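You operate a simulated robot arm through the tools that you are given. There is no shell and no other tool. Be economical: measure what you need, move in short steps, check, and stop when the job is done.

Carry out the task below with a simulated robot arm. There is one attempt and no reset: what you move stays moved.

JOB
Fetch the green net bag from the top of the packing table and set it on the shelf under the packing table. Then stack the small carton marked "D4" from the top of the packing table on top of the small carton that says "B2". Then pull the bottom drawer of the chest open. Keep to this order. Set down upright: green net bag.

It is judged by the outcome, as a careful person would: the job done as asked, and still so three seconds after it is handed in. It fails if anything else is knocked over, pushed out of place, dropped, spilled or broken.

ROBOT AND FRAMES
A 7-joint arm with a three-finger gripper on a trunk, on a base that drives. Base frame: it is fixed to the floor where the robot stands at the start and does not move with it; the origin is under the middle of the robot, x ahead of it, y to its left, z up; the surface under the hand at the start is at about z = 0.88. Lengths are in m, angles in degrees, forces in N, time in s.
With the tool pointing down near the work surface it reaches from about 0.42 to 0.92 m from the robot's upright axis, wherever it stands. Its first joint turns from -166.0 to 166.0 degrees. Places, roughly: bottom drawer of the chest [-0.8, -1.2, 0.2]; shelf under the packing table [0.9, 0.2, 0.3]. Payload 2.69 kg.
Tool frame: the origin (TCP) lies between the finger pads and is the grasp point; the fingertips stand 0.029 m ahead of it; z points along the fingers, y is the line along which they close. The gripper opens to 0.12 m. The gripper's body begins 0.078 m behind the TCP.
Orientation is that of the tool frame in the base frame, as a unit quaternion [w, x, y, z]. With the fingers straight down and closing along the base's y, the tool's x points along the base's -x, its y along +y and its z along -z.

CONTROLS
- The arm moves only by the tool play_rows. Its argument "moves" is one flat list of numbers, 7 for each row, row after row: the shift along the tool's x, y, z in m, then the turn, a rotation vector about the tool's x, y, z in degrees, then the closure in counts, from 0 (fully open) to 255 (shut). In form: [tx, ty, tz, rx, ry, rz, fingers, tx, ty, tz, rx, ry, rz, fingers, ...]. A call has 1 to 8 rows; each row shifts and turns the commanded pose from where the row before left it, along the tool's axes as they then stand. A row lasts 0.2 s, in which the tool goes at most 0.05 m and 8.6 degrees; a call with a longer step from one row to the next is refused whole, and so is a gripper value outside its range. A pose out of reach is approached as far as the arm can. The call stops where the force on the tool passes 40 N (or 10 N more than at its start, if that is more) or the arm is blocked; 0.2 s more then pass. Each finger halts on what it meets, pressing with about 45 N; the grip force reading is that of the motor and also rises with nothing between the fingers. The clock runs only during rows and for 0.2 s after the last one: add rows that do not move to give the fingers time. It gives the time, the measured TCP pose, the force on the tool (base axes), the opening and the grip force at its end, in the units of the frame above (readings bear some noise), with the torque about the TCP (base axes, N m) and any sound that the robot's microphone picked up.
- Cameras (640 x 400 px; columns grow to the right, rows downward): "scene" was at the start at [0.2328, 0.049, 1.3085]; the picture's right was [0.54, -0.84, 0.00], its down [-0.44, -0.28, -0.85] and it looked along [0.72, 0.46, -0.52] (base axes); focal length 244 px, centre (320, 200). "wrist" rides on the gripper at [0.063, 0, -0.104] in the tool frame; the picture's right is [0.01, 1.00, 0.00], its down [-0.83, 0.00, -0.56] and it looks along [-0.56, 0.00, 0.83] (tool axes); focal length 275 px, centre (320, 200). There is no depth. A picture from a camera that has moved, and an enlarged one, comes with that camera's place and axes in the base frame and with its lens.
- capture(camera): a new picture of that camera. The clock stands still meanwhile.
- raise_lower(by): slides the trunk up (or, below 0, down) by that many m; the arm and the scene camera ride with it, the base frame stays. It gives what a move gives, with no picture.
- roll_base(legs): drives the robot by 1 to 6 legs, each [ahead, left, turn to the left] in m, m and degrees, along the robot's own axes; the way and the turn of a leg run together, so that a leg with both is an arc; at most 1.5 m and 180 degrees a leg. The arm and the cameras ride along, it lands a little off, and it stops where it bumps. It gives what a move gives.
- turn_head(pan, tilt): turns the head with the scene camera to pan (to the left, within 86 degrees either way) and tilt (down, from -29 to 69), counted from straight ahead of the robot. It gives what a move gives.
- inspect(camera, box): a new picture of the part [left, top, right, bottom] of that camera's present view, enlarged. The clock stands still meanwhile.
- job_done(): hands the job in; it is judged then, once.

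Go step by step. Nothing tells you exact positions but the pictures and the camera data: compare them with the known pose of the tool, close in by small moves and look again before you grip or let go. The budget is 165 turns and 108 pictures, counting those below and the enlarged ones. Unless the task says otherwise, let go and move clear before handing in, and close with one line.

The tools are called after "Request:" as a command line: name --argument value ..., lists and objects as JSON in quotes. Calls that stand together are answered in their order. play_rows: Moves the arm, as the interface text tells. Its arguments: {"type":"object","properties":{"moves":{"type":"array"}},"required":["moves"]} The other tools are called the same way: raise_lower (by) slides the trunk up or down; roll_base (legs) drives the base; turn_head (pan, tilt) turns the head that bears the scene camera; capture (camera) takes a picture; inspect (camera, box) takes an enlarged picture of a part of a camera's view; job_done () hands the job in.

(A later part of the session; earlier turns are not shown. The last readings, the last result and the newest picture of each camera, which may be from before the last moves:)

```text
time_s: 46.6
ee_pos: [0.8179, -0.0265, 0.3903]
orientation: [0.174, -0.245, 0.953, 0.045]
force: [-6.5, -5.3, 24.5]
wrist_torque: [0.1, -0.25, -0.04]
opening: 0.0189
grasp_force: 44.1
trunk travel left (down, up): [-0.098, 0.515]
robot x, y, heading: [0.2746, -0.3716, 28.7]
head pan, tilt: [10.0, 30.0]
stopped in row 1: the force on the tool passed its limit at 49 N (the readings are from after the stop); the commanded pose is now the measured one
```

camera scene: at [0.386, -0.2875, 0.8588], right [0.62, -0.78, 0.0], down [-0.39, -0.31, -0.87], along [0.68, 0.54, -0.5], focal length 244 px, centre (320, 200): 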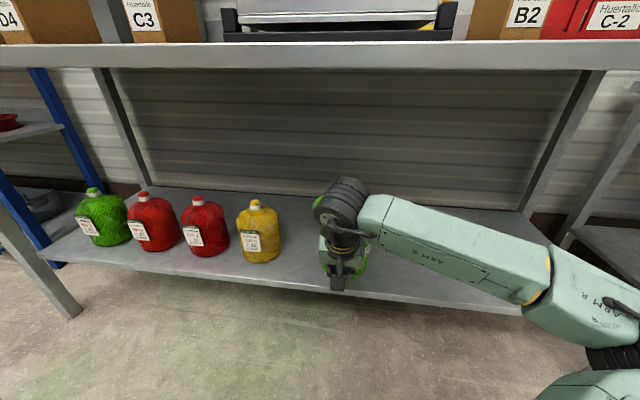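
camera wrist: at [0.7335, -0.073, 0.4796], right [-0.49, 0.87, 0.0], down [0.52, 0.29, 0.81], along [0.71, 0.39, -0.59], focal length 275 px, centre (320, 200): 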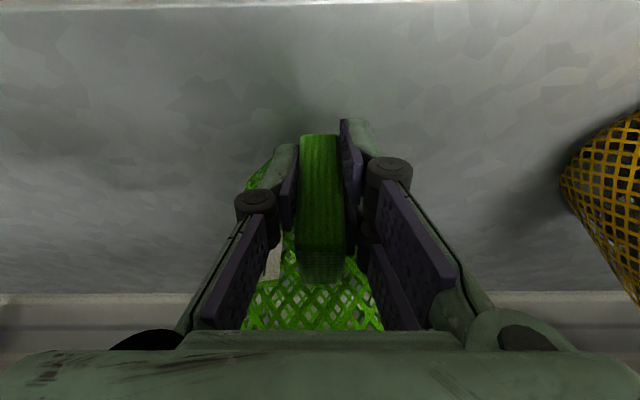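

The bag has touched down at TCP z 0.390. I'll relax the press by about 1.5 mm and open.

Request:
play_rows --moves '[-0.0005, 0, -0.0014, 0, 0, 0, 255]'

Request:
play_rows --moves '[0, 0, 0, 0, 0, 0, 170, 0, 0, 0, 0, 0, 0, 120, 0, 0, 0, 0, 0, 0, 60, 0, 0, 0, 0, 0, 0, 0, 0, 0, 0, 0, 0, 0, 0, 0, 0, 0, 0, 0, 0, 0]'

Request:
capture --camera "wrist"

```text
time_s: 47.0
ee_pos: [0.8186, -0.0265, 0.3895]
orientation: [0.172, -0.245, 0.953, 0.045]
force: [-0.4, 0.7, 18.3]
wrist_torque: [0.4, -0.61, -0.01]
opening: 0.0187
grasp_force: 44.1
trunk travel left (down, up): [-0.098, 0.515]
robot x, y, heading: [0.2691, -0.3669, 28.6]
head pan, tilt: [10.0, 30.0]
```

```text
time_s: 48.4
ee_pos: [0.818, -0.0261, 0.3897]
orientation: [0.171, -0.246, 0.953, 0.043]
force: [0.3, 0.2, -0.1]
wrist_torque: [0.01, 0.0, 0.02]
opening: 0.1157
grasp_force: 0.0
trunk travel left (down, up): [-0.098, 0.515]
robot x, y, heading: [0.271, -0.3644, 28.6]
head pan, tilt: [10.0, 30.0]
```

```text
68 pictures are left
camera wrist: at [0.7338, -0.0729, 0.4631], right [-0.49, 0.87, 0.0], down [0.51, 0.29, 0.81], along [0.71, 0.39, -0.59], focal length 275 px, centre (320, 200)
```

wrist: 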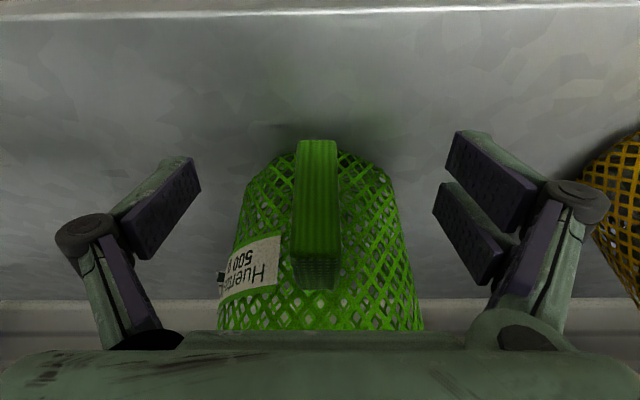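

The bag stands upright on the shelf and the fingers are clear of the handle. I'll back straight out and look.

Request:
roll_base --legs '[[-0.5, 0, 0]]'

Request:
capture --camera "scene"

```text
time_s: 51.4
ee_pos: [0.3738, -0.2692, 0.3886]
orientation: [0.17, -0.246, 0.953, 0.044]
force: [-0.8, 0.3, 0.5]
wrist_torque: [-0.01, 0.0, -0.02]
opening: 0.1199
grasp_force: 0.0
trunk travel left (down, up): [-0.098, 0.515]
robot x, y, heading: [-0.1701, -0.6096, 28.6]
head pan, tilt: [10.0, 30.0]
```

```text
67 pictures are left
camera scene: at [0.037, -0.4782, 0.8588], right [0.63, -0.78, 0.0], down [-0.39, -0.31, -0.87], along [0.67, 0.54, -0.5], focal length 244 px, centre (320, 200)
```

scene: 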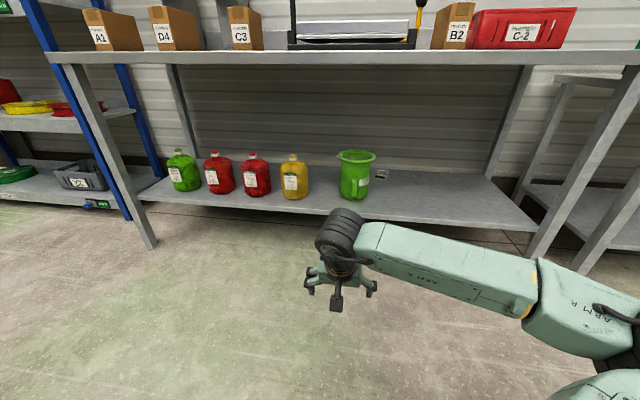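

The green bag stands upright on the shelf with the neighbours untouched. Next is D4: I'll raise the trunk and arm and set the tool straight down.

Request:
raise_lower --by 0.4

Request:
raise_lower --by 0.105

Request:
play_rows --moves '[-0.0137, 0, -0.0376, 0, 0, 0, 0, -0.0137, 0, -0.0376, 0, 0, 0, 0, -0.0137, 0, -0.0376, 0, 0, 0, 0, -0.0137, 0, -0.0376, 0, 0, 0, 0, -0.0137, 0, -0.0376, 0, 0, 0, 0, 0, 0, 0, 0, 6.67, 0, 0, 0, 0, 0, 0, 6.67, 0, 0, 0, 0, 0, 0, 6.67, 0, 0]'

```text
time_s: 55.2
ee_pos: [0.374, -0.2683, 0.789]
orientation: [0.17, -0.246, 0.953, 0.045]
force: [-0.2, -0.3, -0.5]
wrist_torque: [0.01, 0.02, -0.02]
opening: 0.1201
grasp_force: 0.0
trunk travel left (down, up): [-0.498, 0.115]
robot x, y, heading: [-0.1706, -0.612, 28.9]
head pan, tilt: [10.0, 30.0]
```

```text
time_s: 56.6
ee_pos: [0.3725, -0.2686, 0.8931]
orientation: [0.171, -0.246, 0.953, 0.044]
force: [-0.9, -0.3, 0.5]
wrist_torque: [0.0, 0.01, 0.01]
opening: 0.1199
grasp_force: 0.0
trunk travel left (down, up): [-0.603, 0.01]
robot x, y, heading: [-0.17, -0.6128, 29.0]
head pan, tilt: [10.0, 30.0]
```

```text
time_s: 58.4
ee_pos: [0.3715, -0.268, 1.095]
orientation: [0.001, -0.251, 0.968, 0.001]
force: [0.0, -0.4, 0.0]
wrist_torque: [-0.01, 0.01, -0.01]
opening: 0.1199
grasp_force: 0.0
trunk travel left (down, up): [-0.603, 0.01]
robot x, y, heading: [-0.1735, -0.6119, 29.0]
head pan, tilt: [10.0, 30.0]
```

The tool is vertical at z 1.095. I'll raise 4 cm more, shift left in line with D4, then drive ahead over it.

Request:
play_rows --moves '[0, 0, -0.04, 0, 0, 0, 0]'

Request:
roll_base --legs '[[0, 0.643, 0], [0.47, 0, 0]]'

Request:
capture --camera "wrist"

Request:
capture --camera "scene"

```text
time_s: 58.8
ee_pos: [0.3707, -0.2693, 1.1371]
orientation: [0.003, -0.251, 0.968, 0.0]
force: [-1.6, 0.1, 0.1]
wrist_torque: [0.0, 0.0, -0.01]
opening: 0.1201
grasp_force: 0.1
trunk travel left (down, up): [-0.603, 0.01]
robot x, y, heading: [-0.167, -0.6103, 28.9]
head pan, tilt: [10.0, 30.0]
```

```text
time_s: 66.7
ee_pos: [0.4701, 0.5183, 1.1358]
orientation: [0.003, -0.247, 0.969, 0.001]
force: [0.2, 0.7, -0.1]
wrist_torque: [-0.01, 0.02, 0.03]
opening: 0.1199
grasp_force: 0.1
trunk travel left (down, up): [-0.603, 0.01]
robot x, y, heading: [-0.075, 0.1813, 28.4]
head pan, tilt: [10.0, 30.0]
```

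```text
66 pictures are left
camera wrist: at [0.4136, 0.4881, 1.2382], right [-0.48, 0.88, 0.0], down [0.73, 0.4, 0.56], along [0.49, 0.27, -0.83], focal length 275 px, centre (320, 200)
```

wrist: 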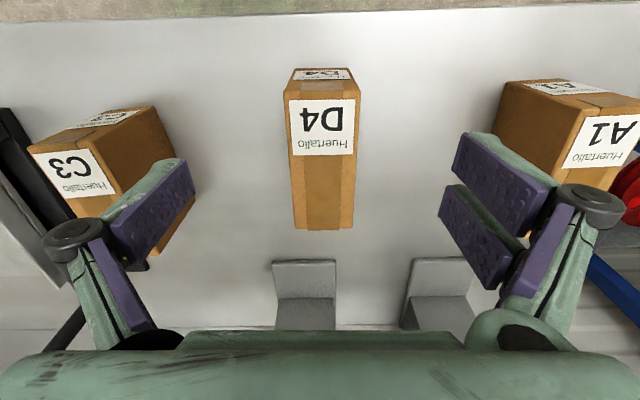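

```text
65 pictures are left
camera scene: at [0.1341, 0.3111, 1.3636], right [0.62, -0.78, 0.0], down [-0.39, -0.31, -0.87], along [0.68, 0.54, -0.5], focal length 244 px, centre (320, 200)
```

scene: 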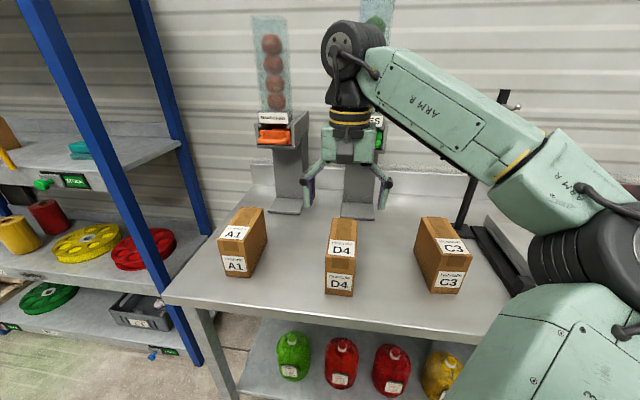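

D4 is centred laterally, with its centre about 6.6 cm ahead of the TCP. Moving over it and partway down.

Request:
play_rows --moves '[-0.033, 0.0015, 0, 0, 0, 0, 0, -0.033, 0.0015, 0, 0, 0, 0, 0, 0, 0, 0.04, 0, 0, 0, 0, 0, 0, 0.04, 0, 0, 0, 0]'

Request:
capture --camera "wrist"

```text
time_s: 67.7
ee_pos: [0.5258, 0.5538, 1.0562]
orientation: [0.002, -0.247, 0.969, 0.0]
force: [0.6, 0.4, -0.1]
wrist_torque: [0.03, 0.02, -0.03]
opening: 0.1196
grasp_force: 0.0
trunk travel left (down, up): [-0.603, 0.01]
robot x, y, heading: [-0.0754, 0.1786, 28.3]
head pan, tilt: [10.0, 30.0]
```

```text
64 pictures are left
camera wrist: at [0.4685, 0.5239, 1.158], right [-0.48, 0.88, 0.0], down [0.72, 0.4, 0.56], along [0.49, 0.27, -0.83], focal length 275 px, centre (320, 200)
```

wrist: 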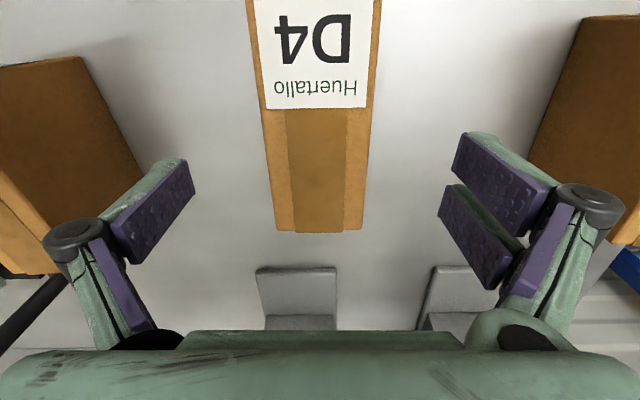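

D4 is aligned within 2 mm and not yawed. Descending to z≈0.963 and closing.

Request:
play_rows --moves '[0, -0.002, 0.031, 0, 0, 0, 0, 0, 0, 0.031, 0, 0, 0, 0, 0, 0, 0.031, 0, 0, 0, 0]'

Request:
capture --camera "wrist"

Request:
inspect --camera "scene" --box '[220, 130, 480, 310]'

```text
time_s: 68.5
ee_pos: [0.528, 0.552, 0.9623]
orientation: [0.003, -0.247, 0.969, 0.002]
force: [-0.3, -0.3, 0.3]
wrist_torque: [-0.03, -0.02, 0.04]
opening: 0.12
grasp_force: 0.0
trunk travel left (down, up): [-0.603, 0.01]
robot x, y, heading: [-0.0732, 0.1831, 28.3]
head pan, tilt: [10.0, 30.0]
```

```text
63 pictures are left
camera wrist: at [0.4715, 0.5216, 1.066], right [-0.48, 0.88, 0.0], down [0.73, 0.4, 0.56], along [0.49, 0.27, -0.83], focal length 275 px, centre (320, 200)
```

wrist: 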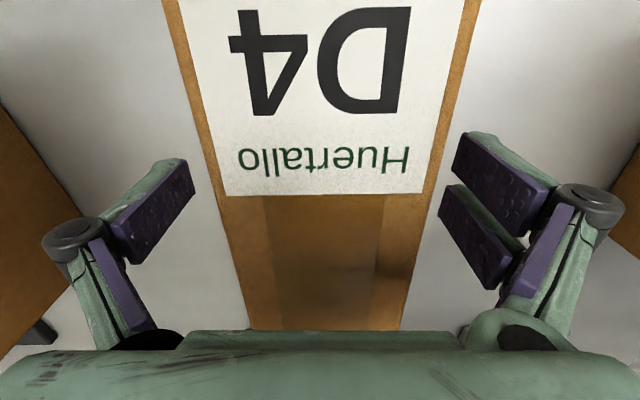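

```text
2.22 times, centred on (350, 220) of scene
camera zoom: at [0.1339, 0.311, 1.3638], right [0.62, -0.78, 0.0], down [-0.39, -0.31, -0.87], along [0.68, 0.54, -0.5], focal length 542 px, centre (253, 156)
```

zoom: 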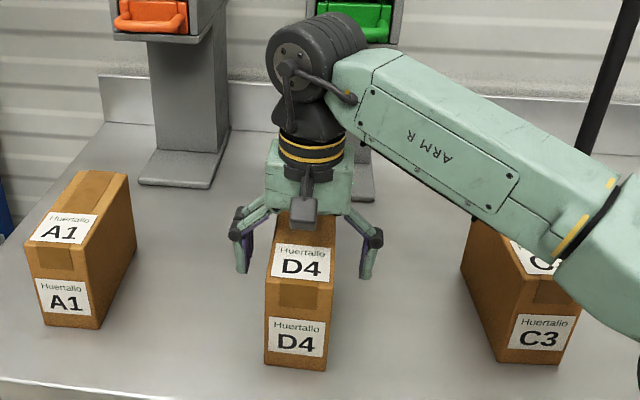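

The fingers straddle D4 and it is centred. Closing, then a straight lift.

Request:
play_rows --moves '[0, 0, 0, 0, 0, 0, 255, 0, 0, 0, 0, 0, 0, 255, 0, 0, 0, 0, 0, 0, 255, 0, 0, 0, 0, 0, 0, 255, 0, 0, 0, 0, 0, 0, 255]'

Request:
play_rows --moves '[0, 0, -0.03, 0, 0, 0, 255, 0, 0, -0.04, 0, 0, 0, 255, 0, 0, -0.04, 0, 0, 0, 255, 0, 0, -0.04, 0, 0, 0, 255, 0, 0, -0.04, 0, 0, 0, 255]'

Request:
capture --camera "scene"

Request:
capture --camera "wrist"

```text
time_s: 69.7
ee_pos: [0.5281, 0.5523, 0.9631]
orientation: [0.003, -0.247, 0.969, 0.0]
force: [-0.8, 4.3, 1.5]
wrist_torque: [0.44, 0.02, 0.13]
opening: 0.0663
grasp_force: 31.1
trunk travel left (down, up): [-0.603, 0.01]
robot x, y, heading: [-0.0763, 0.1786, 28.7]
head pan, tilt: [10.0, 30.0]
```

```text
time_s: 70.9
ee_pos: [0.5261, 0.5521, 1.152]
orientation: [0.003, -0.247, 0.969, 0.0]
force: [-0.1, -0.2, -7.3]
wrist_torque: [0.02, 0.0, 0.02]
opening: 0.0658
grasp_force: 44.8
trunk travel left (down, up): [-0.603, 0.01]
robot x, y, heading: [-0.0723, 0.181, 28.4]
head pan, tilt: [10.0, 30.0]
```

```text
61 pictures are left
camera scene: at [0.1336, 0.3112, 1.3637], right [0.62, -0.78, 0.0], down [-0.39, -0.31, -0.87], along [0.68, 0.54, -0.5], focal length 244 px, centre (320, 200)
```

scene: 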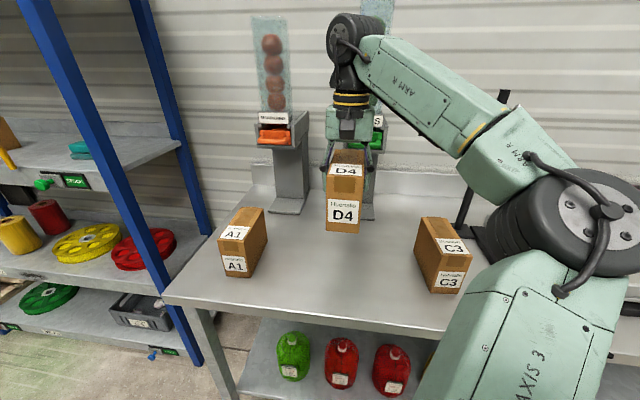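

```text
60 pictures are left
camera wrist: at [0.4694, 0.522, 1.2545], right [-0.48, 0.88, 0.0], down [0.73, 0.4, 0.56], along [0.49, 0.27, -0.83], focal length 275 px, centre (320, 200)
```

wrist: 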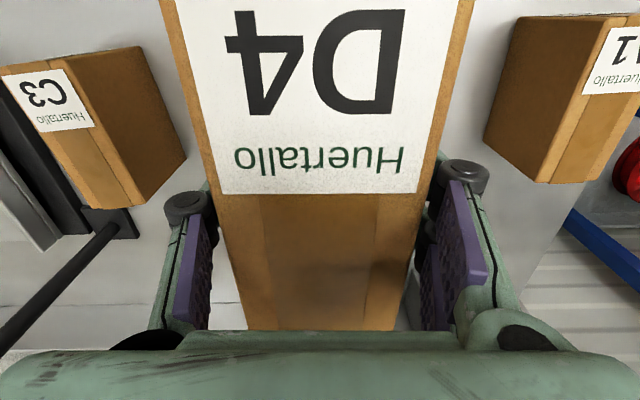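

D4 is held firmly (about 0.75 kg). Backing out and shifting right toward B2, then measuring B2.

Request:
roll_base --legs '[[-0.3, 0, 0], [0, -0.86, 0.6]]'

Request:
turn_head --pan -5 --tilt 35

Request:
capture --camera "scene"

Request:
capture --camera "wrist"

```text
time_s: 79.6
ee_pos: [0.6792, -0.3386, 1.1522]
orientation: [0.003, -0.253, 0.967, 0.0]
force: [-1.0, 0.5, -9.3]
wrist_torque: [-0.01, 0.03, 0.0]
opening: 0.0656
grasp_force: 44.6
trunk travel left (down, up): [-0.603, 0.01]
robot x, y, heading: [0.0833, -0.7214, 29.1]
head pan, tilt: [10.0, 30.0]
```

```text
time_s: 80.4
ee_pos: [0.6777, -0.3396, 1.1514]
orientation: [0.003, -0.254, 0.967, 0.0]
force: [0.6, -0.6, -7.8]
wrist_torque: [0.01, -0.04, 0.02]
opening: 0.0658
grasp_force: 45.0
trunk travel left (down, up): [-0.603, 0.01]
robot x, y, heading: [0.0803, -0.7228, 29.5]
head pan, tilt: [-5.0, 35.0]
```

```text
59 pictures are left
camera scene: at [0.2998, -0.607, 1.3558], right [0.41, -0.91, 0.0], down [-0.52, -0.24, -0.82], along [0.75, 0.34, -0.57], focal length 244 px, centre (320, 200)
```

scene: 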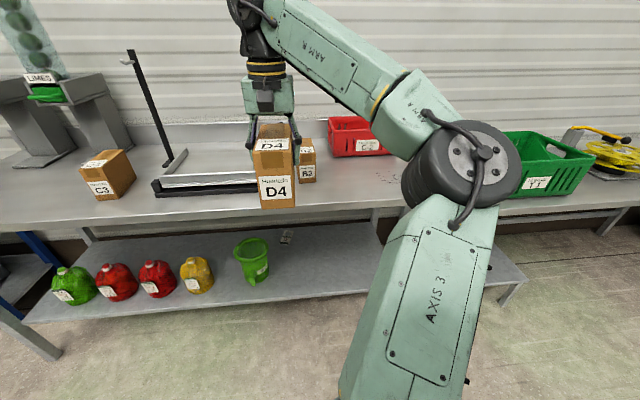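

```text
58 pictures are left
camera wrist: at [0.6224, -0.3703, 1.2537], right [-0.5, 0.87, 0.0], down [0.72, 0.41, 0.56], along [0.49, 0.28, -0.83], focal length 275 px, centre (320, 200)
```

wrist: 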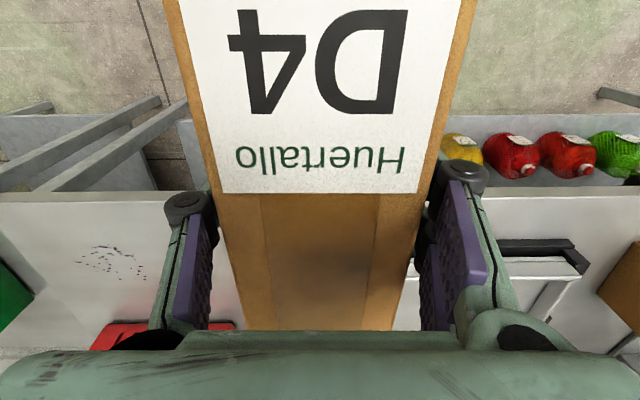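

B2 is half hidden behind D4. I'll shift left 0.13 m so B2 appears in the gap between D4 and the elbow.

Request:
roll_base --legs '[[0, 0.13, 0]]'

Request:
turn_head --pan -5 --tilt 35

Request:
inspect --camera "scene" --box '[280, 90, 440, 210]'

Request:
capture --camera "wrist"

```text
time_s: 82.0
ee_pos: [0.6151, -0.2271, 1.1508]
orientation: [0.001, -0.254, 0.967, 0.0]
force: [0.6, 0.3, -7.7]
wrist_torque: [-0.03, -0.04, 0.04]
opening: 0.0661
grasp_force: 45.5
trunk travel left (down, up): [-0.603, 0.01]
robot x, y, heading: [0.0182, -0.612, 29.4]
head pan, tilt: [-5.0, 35.0]
```

```text
time_s: 82.7
ee_pos: [0.6157, -0.2268, 1.1513]
orientation: [0.003, -0.254, 0.967, 0.0]
force: [0.2, -0.6, -7.7]
wrist_torque: [0.01, -0.01, -0.02]
opening: 0.0655
grasp_force: 44.7
trunk travel left (down, up): [-0.603, 0.01]
robot x, y, heading: [0.0217, -0.6086, 29.0]
head pan, tilt: [-5.0, 35.0]
```

```text
3.33 times, centred on (360, 150) of scene
camera zoom: at [0.2368, -0.4946, 1.3558], right [0.41, -0.91, 0.0], down [-0.52, -0.24, -0.82], along [0.75, 0.34, -0.57], focal length 812 px, centre (187, 367)
```

zoom: 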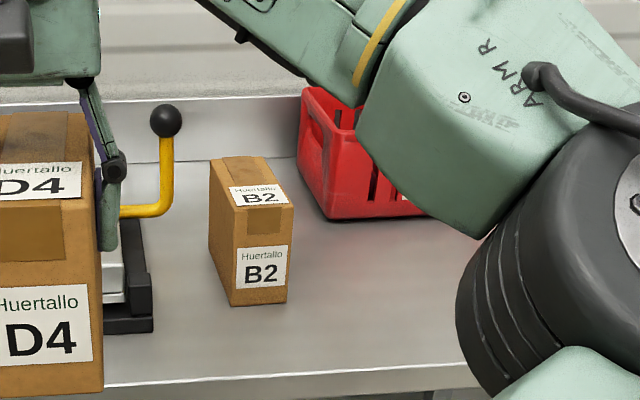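

```text
56 pictures are left
camera wrist: at [0.5592, -0.2575, 1.2535], right [-0.5, 0.87, 0.0], down [0.72, 0.41, 0.56], along [0.49, 0.28, -0.83], focal length 275 px, centre (320, 200)
```

wrist: 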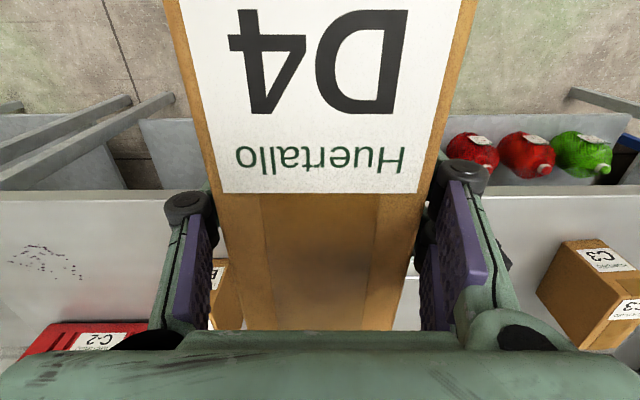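

B2 measures to centre (1.084, -0.189), yaw about 30.5°, with a knobbed lever to its left at about (1.12, -0.065). I'll drive closer at this lateral offset and measure again.

Request:
roll_base --legs '[[0.22, 0, 0]]'

Request:
turn_head --pan -10 --tilt 38

Request:
inspect --camera "scene" --box '[290, 60, 450, 200]'

```text
time_s: 84.3
ee_pos: [0.8019, -0.1213, 1.1505]
orientation: [0.002, -0.254, 0.967, 0.0]
force: [-0.1, 0.8, -8.2]
wrist_torque: [-0.02, -0.01, 0.03]
opening: 0.0657
grasp_force: 44.9
trunk travel left (down, up): [-0.603, 0.01]
robot x, y, heading: [0.203, -0.5044, 29.2]
head pan, tilt: [-5.0, 35.0]
```

```text
time_s: 85.0
ee_pos: [0.8007, -0.1217, 1.1505]
orientation: [0.002, -0.254, 0.967, -0.001]
force: [0.0, 0.3, -8.7]
wrist_torque: [0.04, -0.01, -0.02]
opening: 0.0658
grasp_force: 45.3
trunk travel left (down, up): [-0.603, 0.01]
robot x, y, heading: [0.2063, -0.4991, 29.7]
head pan, tilt: [-10.0, 38.0]
```

```text
2.86 times, centred on (370, 130) of scene
camera zoom: at [0.4238, -0.3979, 1.3513], right [0.33, -0.94, 0.0], down [-0.58, -0.2, -0.79], along [0.74, 0.26, -0.62], focal length 696 px, centre (177, 400)
```

zoom: 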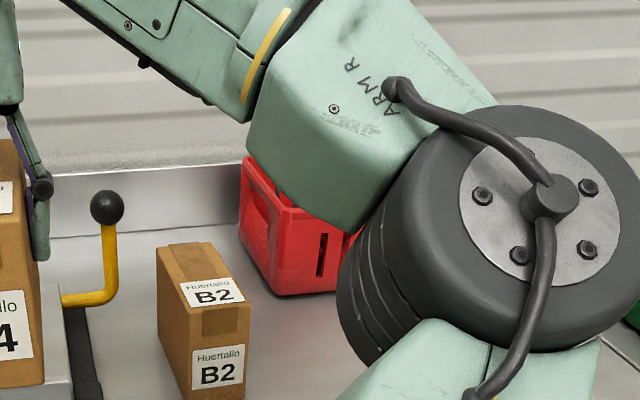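

Both views agree once exact tilt is used: B2's top centre is (1.068, -0.198), yaw about 32°. I'll shift right 0.196 m, ahead 0.12 m, and recheck.

Request:
roll_base --legs '[[0, -0.196, 0], [0.12, 0, 0]]'

Request:
turn_head --pan 5 --tilt 35

Request:
capture --camera "scene"

Request:
capture --camera "wrist"

```text
time_s: 88.0
ee_pos: [1.0008, -0.2333, 1.1499]
orientation: [0.001, -0.255, 0.967, 0.0]
force: [1.1, 0.6, -8.0]
wrist_torque: [0.0, 0.01, 0.01]
opening: 0.0656
grasp_force: 45.0
trunk travel left (down, up): [-0.603, 0.01]
robot x, y, heading: [0.4051, -0.6186, 29.2]
head pan, tilt: [-10.0, 38.0]
```

```text
time_s: 88.7
ee_pos: [1.0004, -0.2331, 1.1509]
orientation: [0.001, -0.255, 0.967, 0.0]
force: [0.7, -0.3, -7.3]
wrist_torque: [0.01, -0.02, 0.03]
opening: 0.0658
grasp_force: 45.0
trunk travel left (down, up): [-0.603, 0.01]
robot x, y, heading: [0.4049, -0.613, 29.7]
head pan, tilt: [5.0, 35.0]
```

```text
54 pictures are left
camera scene: at [0.6154, -0.4888, 1.3558], right [0.56, -0.83, 0.0], down [-0.47, -0.32, -0.82], along [0.68, 0.46, -0.57], focal length 244 px, centre (320, 200)
```

scene: 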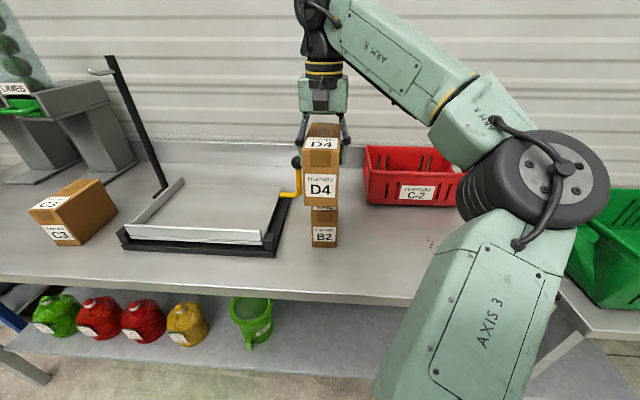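

```text
53 pictures are left
camera wrist: at [0.9453, -0.265, 1.2533], right [-0.5, 0.87, 0.0], down [0.72, 0.41, 0.56], along [0.49, 0.28, -0.83], focal length 275 px, centre (320, 200)
```

wrist: 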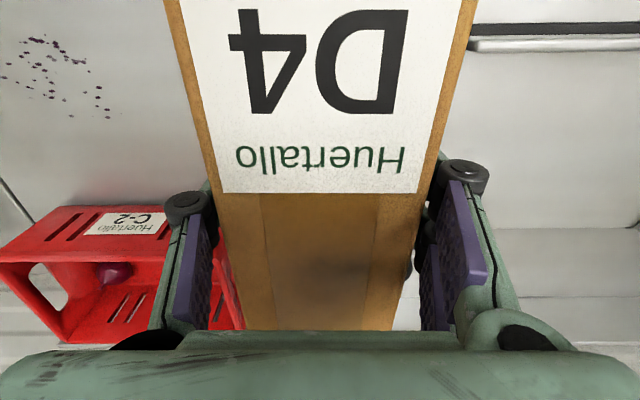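

D4 is lined up with B2; remaining is 7.6 cm ahead and a 2.5° turn. I'll make that move and come down 4 cm, then zoom.

Request:
play_rows --moves '[-0.038, -0.001, 0, 0, 0, 0, 255, -0.038, -0.001, 0, 0, 0, -2.5, 255, 0, 0, 0.02, 0, 0, 0, 255, 0, 0, 0.02, 0, 0, 0, 255]'

Request:
inspect --camera "scene" --box '[260, 90, 420, 260]'

```text
time_s: 89.7
ee_pos: [1.0692, -0.1972, 1.1094]
orientation: [0.002, -0.276, 0.961, 0.0]
force: [-0.5, -0.2, -7.6]
wrist_torque: [0.04, 0.03, 0.0]
opening: 0.0655
grasp_force: 45.1
trunk travel left (down, up): [-0.603, 0.01]
robot x, y, heading: [0.4058, -0.6161, 29.6]
head pan, tilt: [5.0, 35.0]
```

```text
2.35 times, centred on (340, 175) of scene
camera zoom: at [0.6156, -0.4886, 1.3557], right [0.56, -0.83, 0.0], down [-0.47, -0.32, -0.82], along [0.68, 0.46, -0.57], focal length 574 px, centre (273, 259)
```

zoom: 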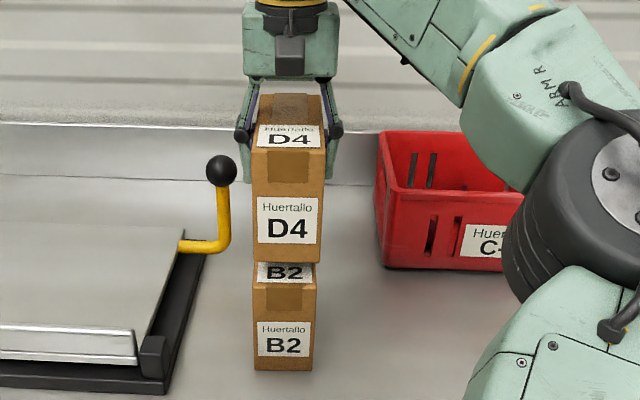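

D4's front edge matches B2's within a millimetre or two; D4 sits about 2 mm right. I'll correct that and lower gently to contact.

Request:
play_rows --moves '[0, 0.002, 0.008, 0, 0, 0, 255, 0, 0, 0.008, 0, 0, 0, 255, 0, 0, 0.004, 0, 0, 0, 255]'

Request:
play_rows --moves '[0, 0, 0.0025, 0, 0, 0, 255]'

Request:
play_rows --moves '[0, 0, 0.0025, 0, 0, 0, 255]'

```text
time_s: 90.5
ee_pos: [1.0669, -0.1967, 1.0906]
orientation: [0.002, -0.276, 0.961, 0.0]
force: [0.8, 0.1, -7.4]
wrist_torque: [0.01, -0.01, 0.01]
opening: 0.0654
grasp_force: 44.3
trunk travel left (down, up): [-0.603, 0.01]
robot x, y, heading: [0.4057, -0.6171, 29.2]
head pan, tilt: [5.0, 35.0]
```

```text
time_s: 90.9
ee_pos: [1.0679, -0.1953, 1.0883]
orientation: [0.002, -0.275, 0.961, -0.001]
force: [-0.2, -0.5, -8.4]
wrist_torque: [0.05, 0.01, 0.01]
opening: 0.0657
grasp_force: 44.9
trunk travel left (down, up): [-0.603, 0.01]
robot x, y, heading: [0.4079, -0.6164, 29.3]
head pan, tilt: [5.0, 35.0]
```

```text
time_s: 91.3
ee_pos: [1.0667, -0.1956, 1.0874]
orientation: [0.003, -0.275, 0.961, -0.001]
force: [0.9, 0.5, -8.4]
wrist_torque: [0.01, -0.01, 0.0]
opening: 0.0657
grasp_force: 44.8
trunk travel left (down, up): [-0.603, 0.01]
robot x, y, heading: [0.407, -0.6156, 29.5]
head pan, tilt: [5.0, 35.0]
```

Still carrying the full weight, so no contact yet. Continuing in 2 mm steps.

Request:
play_rows --moves '[0, 0, 0.002, 0, 0, 0, 255]'

Request:
play_rows --moves '[0, 0, 0.002, 0, 0, 0, 255]'

Request:
play_rows --moves '[0, 0, 0.0015, 0, 0, 0, 255]'

```text
time_s: 91.7
ee_pos: [1.0684, -0.1965, 1.0851]
orientation: [0.003, -0.276, 0.961, -0.001]
force: [-0.1, 0.5, -6.6]
wrist_torque: [0.09, -0.12, -0.03]
opening: 0.0657
grasp_force: 45.0
trunk travel left (down, up): [-0.603, 0.01]
robot x, y, heading: [0.4045, -0.6135, 29.2]
head pan, tilt: [5.0, 35.0]
```

```text
time_s: 92.1
ee_pos: [1.0667, -0.1963, 1.085]
orientation: [0.004, -0.276, 0.961, 0.002]
force: [5.7, 2.5, 10.8]
wrist_torque: [-0.51, 0.41, 0.02]
opening: 0.0658
grasp_force: 44.8
trunk travel left (down, up): [-0.603, 0.01]
robot x, y, heading: [0.4058, -0.616, 29.5]
head pan, tilt: [5.0, 35.0]
```

```text
time_s: 92.5
ee_pos: [1.0673, -0.1959, 1.0842]
orientation: [0.005, -0.274, 0.962, 0.001]
force: [13.5, 8.9, 29.4]
wrist_torque: [-0.47, 0.31, 0.1]
opening: 0.0661
grasp_force: 45.3
trunk travel left (down, up): [-0.603, 0.01]
robot x, y, heading: [0.4057, -0.6141, 29.5]
head pan, tilt: [5.0, 35.0]
```

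D4 rests on B2. I'll relieve the press slightly and inspect before releasing.

Request:
play_rows --moves '[0, 0, -0.0022, 0, 0, 0, 255]'

Request:
inspect --camera "scene" --box '[260, 90, 420, 260]'

```text
time_s: 92.9
ee_pos: [1.0681, -0.1974, 1.0851]
orientation: [0.003, -0.275, 0.961, 0.002]
force: [11.3, 7.5, 24.2]
wrist_torque: [0.69, -0.63, -0.16]
opening: 0.0659
grasp_force: 45.2
trunk travel left (down, up): [-0.603, 0.01]
robot x, y, heading: [0.4055, -0.6138, 29.2]
head pan, tilt: [5.0, 35.0]
```

```text
2.35 times, centred on (340, 175) of scene
camera zoom: at [0.6138, -0.4896, 1.3562], right [0.56, -0.83, 0.0], down [-0.47, -0.32, -0.82], along [0.68, 0.46, -0.57], focal length 574 px, centre (273, 259)
```

zoom: 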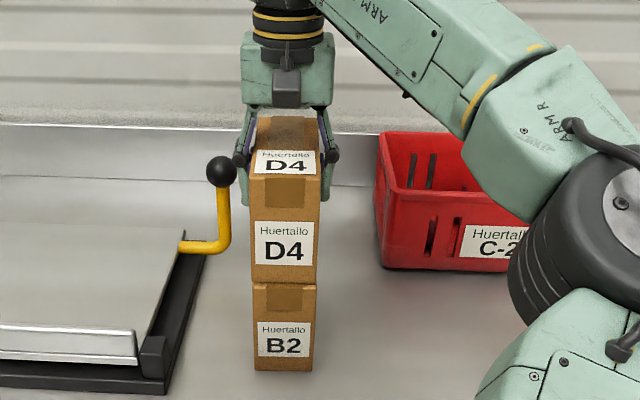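

The stack is aligned. I'll relieve the residual force a little more, then open partway.

Request:
play_rows --moves '[-0.001, 0, -0.002, 0, 0, 0, 255]'

Request:
play_rows --moves '[0, 0, 0, 0, 0, 0, 100, 0, 0, 0, 0, 0, 0, 70, 0, 0, 0, 0, 0, 0, 55, 0, 0, 0, 0, 0, 0, 55]'

Request:
inspect --camera "scene" --box '[260, 90, 420, 260]'

```text
time_s: 93.3
ee_pos: [1.0658, -0.1973, 1.0838]
orientation: [0.001, -0.276, 0.961, -0.001]
force: [-0.6, 3.9, 6.4]
wrist_torque: [0.99, -0.73, 0.08]
opening: 0.0656
grasp_force: 45.2
trunk travel left (down, up): [-0.603, 0.01]
robot x, y, heading: [0.4068, -0.6177, 29.4]
head pan, tilt: [5.0, 35.0]
```

```text
time_s: 94.3
ee_pos: [1.0679, -0.1961, 1.0864]
orientation: [0.002, -0.275, 0.961, -0.001]
force: [-0.3, -0.9, -0.2]
wrist_torque: [-0.01, 0.0, 0.03]
opening: 0.0944
grasp_force: 0.0
trunk travel left (down, up): [-0.603, 0.01]
robot x, y, heading: [0.4085, -0.6139, 29.5]
head pan, tilt: [5.0, 35.0]
```

```text
2.35 times, centred on (340, 175) of scene
camera zoom: at [0.6148, -0.4892, 1.356], right [0.56, -0.83, 0.0], down [-0.47, -0.32, -0.82], along [0.68, 0.46, -0.57], focal length 574 px, centre (273, 259)
```

zoom: 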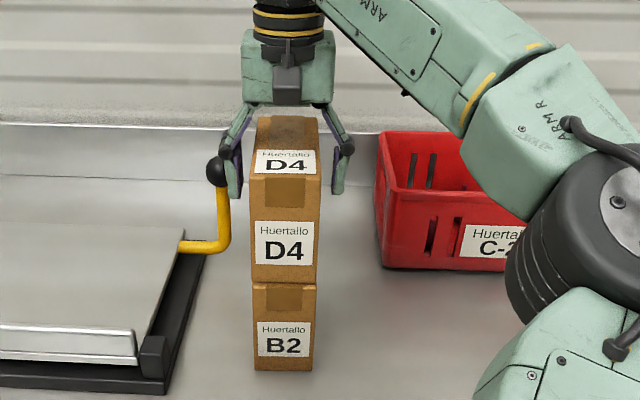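

Released cleanly; the stack stands straight. I'll raise the hand vertically above D4 and then back away.

Request:
play_rows --moves '[0, 0, -0.025, 0, 0, 0, 55, 0, 0, -0.03, 0, 0, 0, 55, 0, 0, -0.03, 0, 0, 0, 55]'

Request:
inspect --camera "scene" --box '[240, 40, 440, 260]'

```text
time_s: 95.1
ee_pos: [1.0666, -0.1961, 1.1654]
orientation: [0.003, -0.275, 0.961, 0.001]
force: [-0.3, 0.1, -0.5]
wrist_torque: [0.03, -0.03, 0.0]
opening: 0.0942
grasp_force: 0.1
out of reach, approached as far as the arm can: row 3
trunk travel left (down, up): [-0.603, 0.01]
robot x, y, heading: [0.4022, -0.6149, 29.3]
head pan, tilt: [5.0, 35.0]
```

```text
1.82 times, centred on (340, 150) of scene
camera zoom: at [0.6148, -0.4893, 1.3559], right [0.56, -0.83, 0.0], down [-0.47, -0.32, -0.82], along [0.68, 0.46, -0.57], focal length 443 px, centre (284, 291)
```

zoom: 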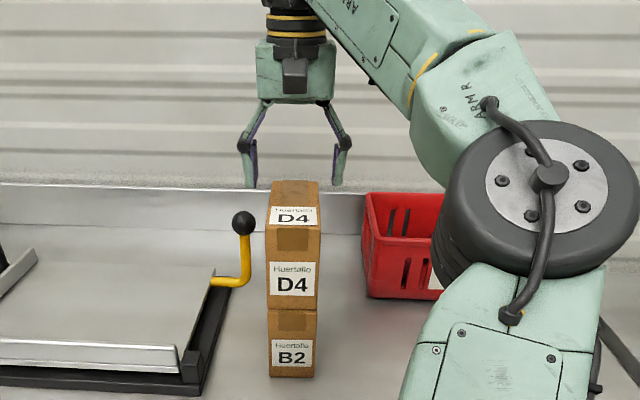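

The fingertips are about 2 cm above D4 and straddling it. I'll raise the trunk the last few mm and back away.

Request:
raise_lower --by 0.01

Request:
roll_base --legs '[[-0.45, 0, 0]]'

Request:
capture --camera "scene"

Request:
turn_head --pan -86 --tilt 30

Request:
capture --camera "scene"

```text
time_s: 95.7
ee_pos: [1.067, -0.1978, 1.1739]
orientation: [0.003, -0.276, 0.961, 0.001]
force: [0.3, 0.3, -1.1]
wrist_torque: [-0.01, 0.04, 0.02]
opening: 0.0941
grasp_force: 0.0
trunk travel left (down, up): [-0.613, 0.0]
robot x, y, heading: [0.4046, -0.6149, 29.5]
head pan, tilt: [5.0, 35.0]
```

```text
time_s: 98.5
ee_pos: [0.6689, -0.4185, 1.1741]
orientation: [0.004, -0.276, 0.961, 0.002]
force: [-1.1, 0.8, 0.3]
wrist_torque: [-0.01, 0.0, 0.0]
opening: 0.0942
grasp_force: 0.0
trunk travel left (down, up): [-0.613, 0.0]
robot x, y, heading: [0.0055, -0.8402, 29.6]
head pan, tilt: [5.0, 35.0]
```

```text
48 pictures are left
camera scene: at [0.217, -0.7125, 1.366], right [0.57, -0.82, 0.0], down [-0.47, -0.32, -0.82], along [0.68, 0.46, -0.57], focal length 244 px, centre (320, 200)
```

scene: 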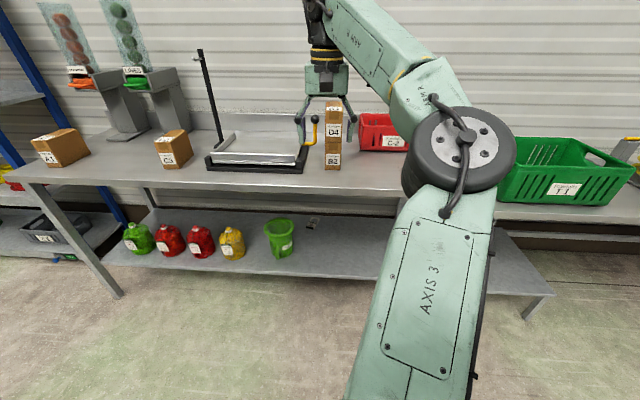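

```text
time_s: 100.1
ee_pos: [0.6697, -0.4192, 1.1747]
orientation: [0.003, -0.277, 0.961, 0.001]
force: [0.3, 0.1, -1.1]
wrist_torque: [-0.01, -0.02, -0.02]
opening: 0.094
grasp_force: 0.1
trunk travel left (down, up): [-0.613, 0.0]
robot x, y, heading: [0.0087, -0.8413, 29.3]
head pan, tilt: [-85.9, 30.0]
```

```text
47 pictures are left
camera scene: at [0.1947, -0.8374, 1.3737], right [-0.83, -0.55, 0.0], down [-0.28, 0.42, -0.87], along [0.48, -0.72, -0.5], focal length 244 px, centre (320, 200)
```

scene: 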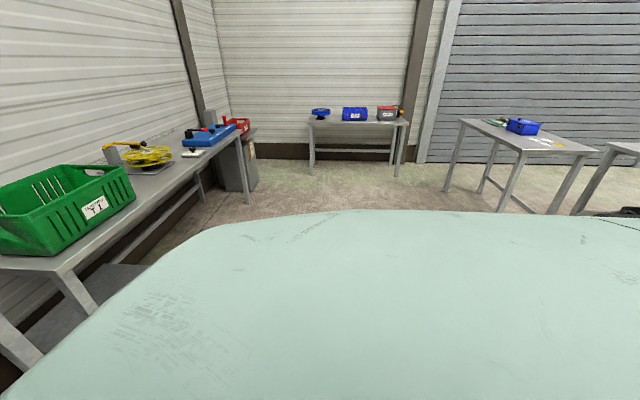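

The bag and the D4/B2 stack are both good. Now for the chest: I'll move to open floor, turn right and look.

Request:
roll_base --legs '[[0, 0.65, 0], [0, 0, -85]]'

Request:
turn_head --pan -60 --tilt 35

Request:
capture --camera "scene"

```text
time_s: 109.4
ee_pos: [0.1607, -0.8835, 1.1751]
orientation: [0.004, 0.443, 0.897, 0.0]
force: [-0.6, 0.0, -0.3]
wrist_torque: [0.01, -0.03, -0.01]
opening: 0.0943
grasp_force: 0.1
trunk travel left (down, up): [-0.613, 0.0]
robot x, y, heading: [-0.3227, -0.2649, -55.3]
head pan, tilt: [-85.9, 30.0]
```

```text
time_s: 110.3
ee_pos: [0.1619, -0.8831, 1.1746]
orientation: [0.003, 0.443, 0.897, -0.001]
force: [-0.1, -0.7, -0.5]
wrist_torque: [-0.01, -0.02, 0.0]
opening: 0.0941
grasp_force: 0.0
trunk travel left (down, up): [-0.613, 0.0]
robot x, y, heading: [-0.3188, -0.2615, -55.5]
head pan, tilt: [-60.0, 35.0]
```

```text
46 pictures are left
camera scene: at [-0.2662, -0.4704, 1.3659], right [-0.9, 0.43, 0.0], down [0.25, 0.52, -0.82], along [-0.35, -0.74, -0.57], focal length 244 px, centre (320, 200)
```

scene: 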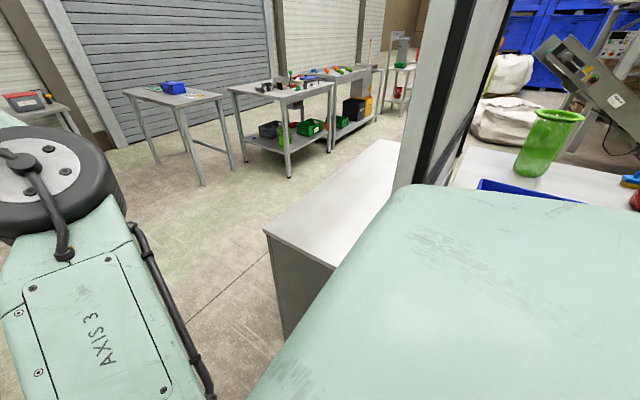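

The chest's top is at z≈0.77, aligned with the table. I'll zoom to see which face bears the drawers.

Request:
inspect --camera "scene" --box '[240, 120, 440, 360]'

```text
1.67 times, centred on (340, 240) of scene
camera zoom: at [-0.2662, -0.4704, 1.3659], right [-0.9, 0.43, 0.0], down [0.25, 0.52, -0.82], along [-0.35, -0.74, -0.57], focal length 406 px, centre (287, 133)
```

zoom: 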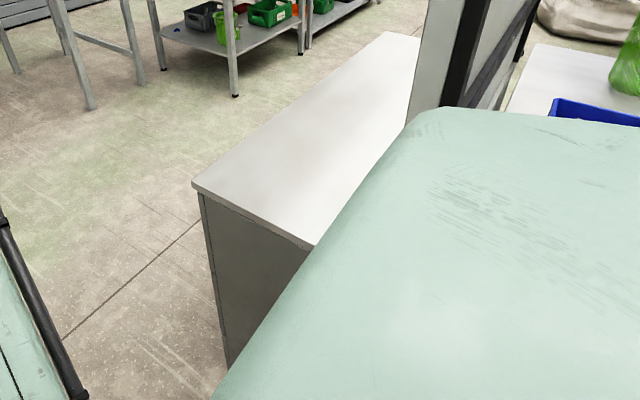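

The visible end face is plain, so the drawers are on another side. I'll move away from the chest toward the table, turn to face it and look.

Request:
roll_base --legs '[[0, 0.4, 0], [0, 0, -65]]'

Request:
turn_head --pan 0 --tilt 30

Request:
capture --camera "scene"

```text
time_s: 116.9
ee_pos: [-0.3637, -0.7302, 1.175]
orientation: [0.003, 0.859, 0.513, -0.002]
force: [0.0, 0.2, 0.0]
wrist_torque: [0.01, 0.02, 0.01]
opening: 0.0941
grasp_force: 0.1
trunk travel left (down, up): [-0.613, 0.0]
robot x, y, heading: [0.0012, -0.0389, -121.0]
head pan, tilt: [-60.0, 35.0]
```

```text
time_s: 118.2
ee_pos: [-0.363, -0.7297, 1.1742]
orientation: [0.001, 0.858, 0.513, -0.003]
force: [-0.2, -0.6, -0.8]
wrist_torque: [-0.02, 0.01, 0.0]
opening: 0.0939
grasp_force: 0.1
trunk travel left (down, up): [-0.613, 0.0]
robot x, y, heading: [0.0051, -0.0395, -120.9]
head pan, tilt: [0.0, 30.0]
```

```text
44 pictures are left
camera scene: at [-0.1214, -0.2493, 1.3737], right [-0.86, 0.52, 0.0], down [0.26, 0.43, -0.87], along [-0.45, -0.74, -0.5], focal length 244 px, centre (320, 200)
```

scene: 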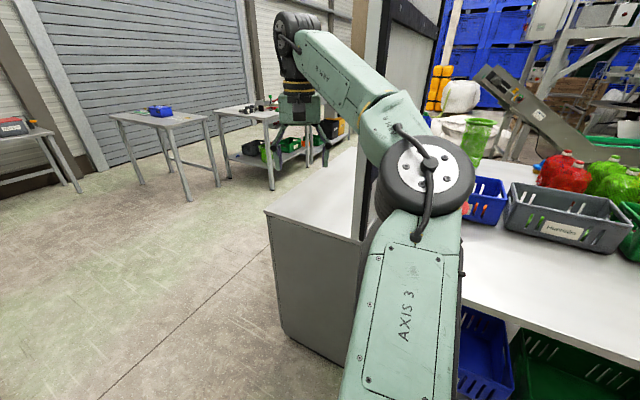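

The drawers must face the far left side of the chest (its back stands against a partition). I'll retract the arm, drive around the corner over open floor, and turn to face the drawer side.

Request:
play_rows --moves '[0.04, 0, 0, 0, 0, 0, 55, 0.04, 0, 0, 0, 0, 0, 55, 0.04, 0, 0, 0, 0, 0, 55, 0.04, 0, 0, 0, 0, 0, 55, 0.04, 0, 0, 0, 0, 0, 55, 0.04, 0, 0, 0, 0, 0, 55]'

Request:
roll_base --legs '[[0.513, 0.606, 0], [0.513, 0.606, 0]]'

Request:
turn_head --pan -50 --tilt 30

Request:
capture --camera "scene"

```text
time_s: 119.6
ee_pos: [-0.2511, -0.5186, 1.1732]
orientation: [0.002, 0.858, 0.513, -0.003]
force: [0.6, 0.7, -0.7]
wrist_torque: [-0.03, 0.02, 0.0]
opening: 0.0943
grasp_force: 0.1
trunk travel left (down, up): [-0.613, 0.0]
robot x, y, heading: [0.0065, -0.0406, -121.2]
head pan, tilt: [0.0, 30.0]
```

```text
time_s: 129.7
ee_pos: [0.2603, -2.0387, 1.1739]
orientation: [0.002, 0.861, 0.508, -0.003]
force: [-0.4, -0.3, 0.2]
wrist_torque: [-0.02, 0.0, 0.04]
opening: 0.0941
grasp_force: 0.0
trunk travel left (down, up): [-0.613, 0.0]
robot x, y, heading: [0.5209, -1.5635, -121.7]
head pan, tilt: [0.0, 30.0]
```

```text
time_s: 130.9
ee_pos: [0.2605, -2.039, 1.1733]
orientation: [0.002, 0.861, 0.508, -0.003]
force: [0.2, -0.4, 0.3]
wrist_torque: [0.01, 0.01, 0.02]
opening: 0.094
grasp_force: 0.0
trunk travel left (down, up): [-0.613, 0.0]
robot x, y, heading: [0.5221, -1.5614, -121.8]
head pan, tilt: [-50.0, 30.0]
```

```text
43 pictures are left
camera scene: at [0.3516, -1.7068, 1.3737], right [-0.15, 0.99, 0.0], down [0.49, 0.07, -0.87], along [-0.86, -0.13, -0.5], focal length 244 px, centre (320, 200)
```

scene: 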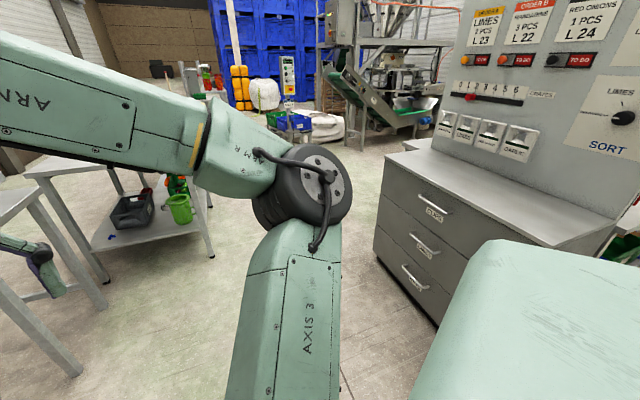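

I see the drawers: three with bar handles, facing this side, with the bottom handle near (-0.70, -1.33, z≈0.32). I'll turn to face that front and drive sideways in line with it.

Request:
roll_base --legs '[[0, 0, -119.3], [0, 0.9, 0]]'

Request:
turn_head --pan 5 --tilt 50

Request:
capture --camera "scene"

```text
time_s: 143.4
ee_pos: [-0.5424, -1.4809, 1.1739]
orientation: [-0.002, 0.86, -0.511, -0.004]
force: [0.2, 0.3, 0.0]
wrist_torque: [-0.03, 0.01, 0.01]
opening: 0.0939
grasp_force: 0.0
trunk travel left (down, up): [-0.613, 0.0]
robot x, y, heading: [-0.2777, -1.9586, 116.1]
head pan, tilt: [-50.0, 30.0]
```

```text
time_s: 144.6
ee_pos: [-0.5418, -1.4799, 1.1735]
orientation: [-0.002, 0.86, -0.51, -0.004]
force: [0.5, -0.1, -0.5]
wrist_torque: [0.02, 0.0, 0.02]
opening: 0.0942
grasp_force: 0.0
trunk travel left (down, up): [-0.613, 0.0]
robot x, y, heading: [-0.2798, -1.9597, 116.1]
head pan, tilt: [5.0, 50.0]
```

```text
42 pictures are left
camera scene: at [-0.3848, -1.7503, 1.3442], right [0.86, 0.51, 0.0], down [0.39, -0.66, -0.64], along [-0.33, 0.55, -0.77], focal length 244 px, centre (320, 200)
```

scene: 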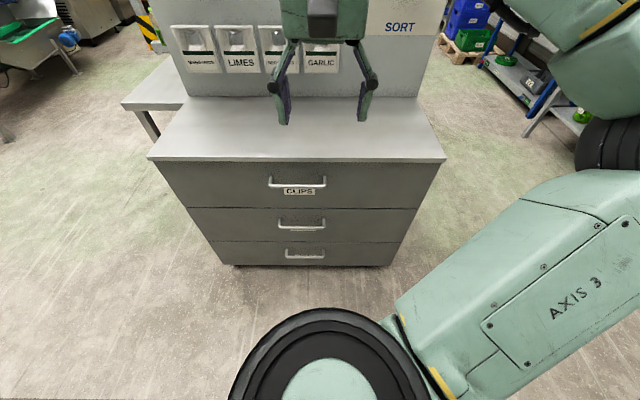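

The bottom drawer's bar handle is at about (-0.74, -1.30, z 0.24), standing 4 cm off the front. I plan to grip the bar with a forward-pointing, rolled hand, so I'll back up, extend the arm and begin tilting.

Request:
roll_base --legs '[[0, 0, 4.5], [-0.25, 0, 0]]'

Request:
play_rows --moves '[-0.04, 0, 0, 0, 0, 0, 0, -0.04, 0, 0, 0, 0, 0, 0, -0.04, 0, 0, 0, 0, 0, 0, -0.04, 0, 0, 0, 0, 0, 0, -0.04, 0, 0, 0, 0, 0, 0]'

Request:
play_rows --moves '[0, 0, 0, 0, -8, 0, 0, 0, 0, 0, 0, -8, 0, 0, 0, 0, 0, 0, -8, 0, 0, 0, 0, 0, 0, -8, 0, 0, 0, 0, 0, 0, -8, 0, 0, 0, 0, 0, 0, -8, 0, 0, 0, 0, 0, 0, -8, 0, 0]'

```text
time_s: 146.9
ee_pos: [-0.4548, -1.7174, 1.1747]
orientation: [-0.001, 0.88, -0.474, -0.003]
force: [0.3, -0.3, -0.4]
wrist_torque: [0.01, 0.0, -0.01]
opening: 0.0943
grasp_force: 0.1
trunk travel left (down, up): [-0.613, 0.0]
robot x, y, heading: [-0.154, -2.1688, 120.6]
head pan, tilt: [5.0, 50.0]
```

```text
time_s: 148.1
ee_pos: [-0.5682, -1.5491, 1.1759]
orientation: [-0.001, 0.881, -0.473, -0.003]
force: [-0.4, -0.4, 0.2]
wrist_torque: [-0.01, -0.02, 0.02]
opening: 0.12
grasp_force: 0.1
trunk travel left (down, up): [-0.613, 0.0]
robot x, y, heading: [-0.1488, -2.1663, 120.9]
head pan, tilt: [5.0, 50.0]
```

```text
time_s: 149.7
ee_pos: [-0.5654, -1.5509, 1.1757]
orientation: [-0.224, 0.775, -0.417, -0.418]
force: [-0.5, 0.8, -1.1]
wrist_torque: [0.01, 0.01, -0.03]
opening: 0.1199
grasp_force: 0.1
trunk travel left (down, up): [-0.613, 0.0]
robot x, y, heading: [-0.1546, -2.1704, 120.5]
head pan, tilt: [5.0, 50.0]
```

The tilt works at 56°. Now rolling the hand 90° about its axis so the fingers close vertically.

Request:
play_rows --moves '[0, 0, 0, 0, 0, 8.2, 0, 0, 0, 0, 0, 0, 8.2, 0, 0, 0, 0, 0, 0, 8.2, 0, 0, 0, 0, 0, 0, 8.2, 0, 0, 0, 0, 0, 0, 8.2, 0, 0, 0, 0, 0, 0, 8.2, 0]'

Request:
play_rows --moves '[0, 0, 0, 0, 0, 8.2, 0, 0, 0, 0, 0, 0, 8.2, 0, 0, 0, 0, 0, 0, 8.2, 0, 0, 0, 0, 0, 0, 8.2, 0, 0, 0, 0, 0, 0, 8, 0]'

Request:
capture --camera "scene"

```text
time_s: 151.1
ee_pos: [-0.565, -1.55, 1.1759]
orientation: [0.029, -0.53, 0.704, 0.472]
force: [-0.4, -0.4, -0.2]
wrist_torque: [0.02, -0.03, 0.01]
opening: 0.1199
grasp_force: 0.1
trunk travel left (down, up): [-0.613, 0.0]
robot x, y, heading: [-0.1493, -2.172, 120.8]
head pan, tilt: [5.0, 50.0]
```

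```text
time_s: 152.3
ee_pos: [-0.5668, -1.5504, 1.1767]
orientation: [-0.137, -0.252, 0.844, 0.452]
force: [0.3, 0.1, 0.5]
wrist_torque: [0.03, -0.02, 0.01]
opening: 0.1202
grasp_force: 0.1
trunk travel left (down, up): [-0.613, 0.0]
robot x, y, heading: [-0.1504, -2.1681, 120.9]
head pan, tilt: [5.0, 50.0]
```

```text
41 pictures are left
camera scene: at [-0.276, -1.9728, 1.3442], right [0.81, 0.58, 0.0], down [0.45, -0.62, -0.64], along [-0.38, 0.52, -0.77], focal length 244 px, centre (320, 200)
```

scene: 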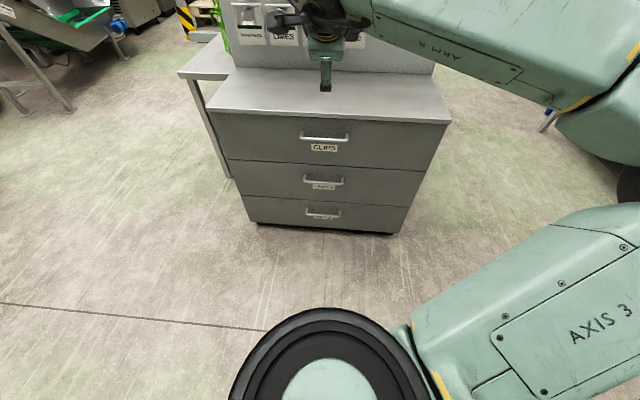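

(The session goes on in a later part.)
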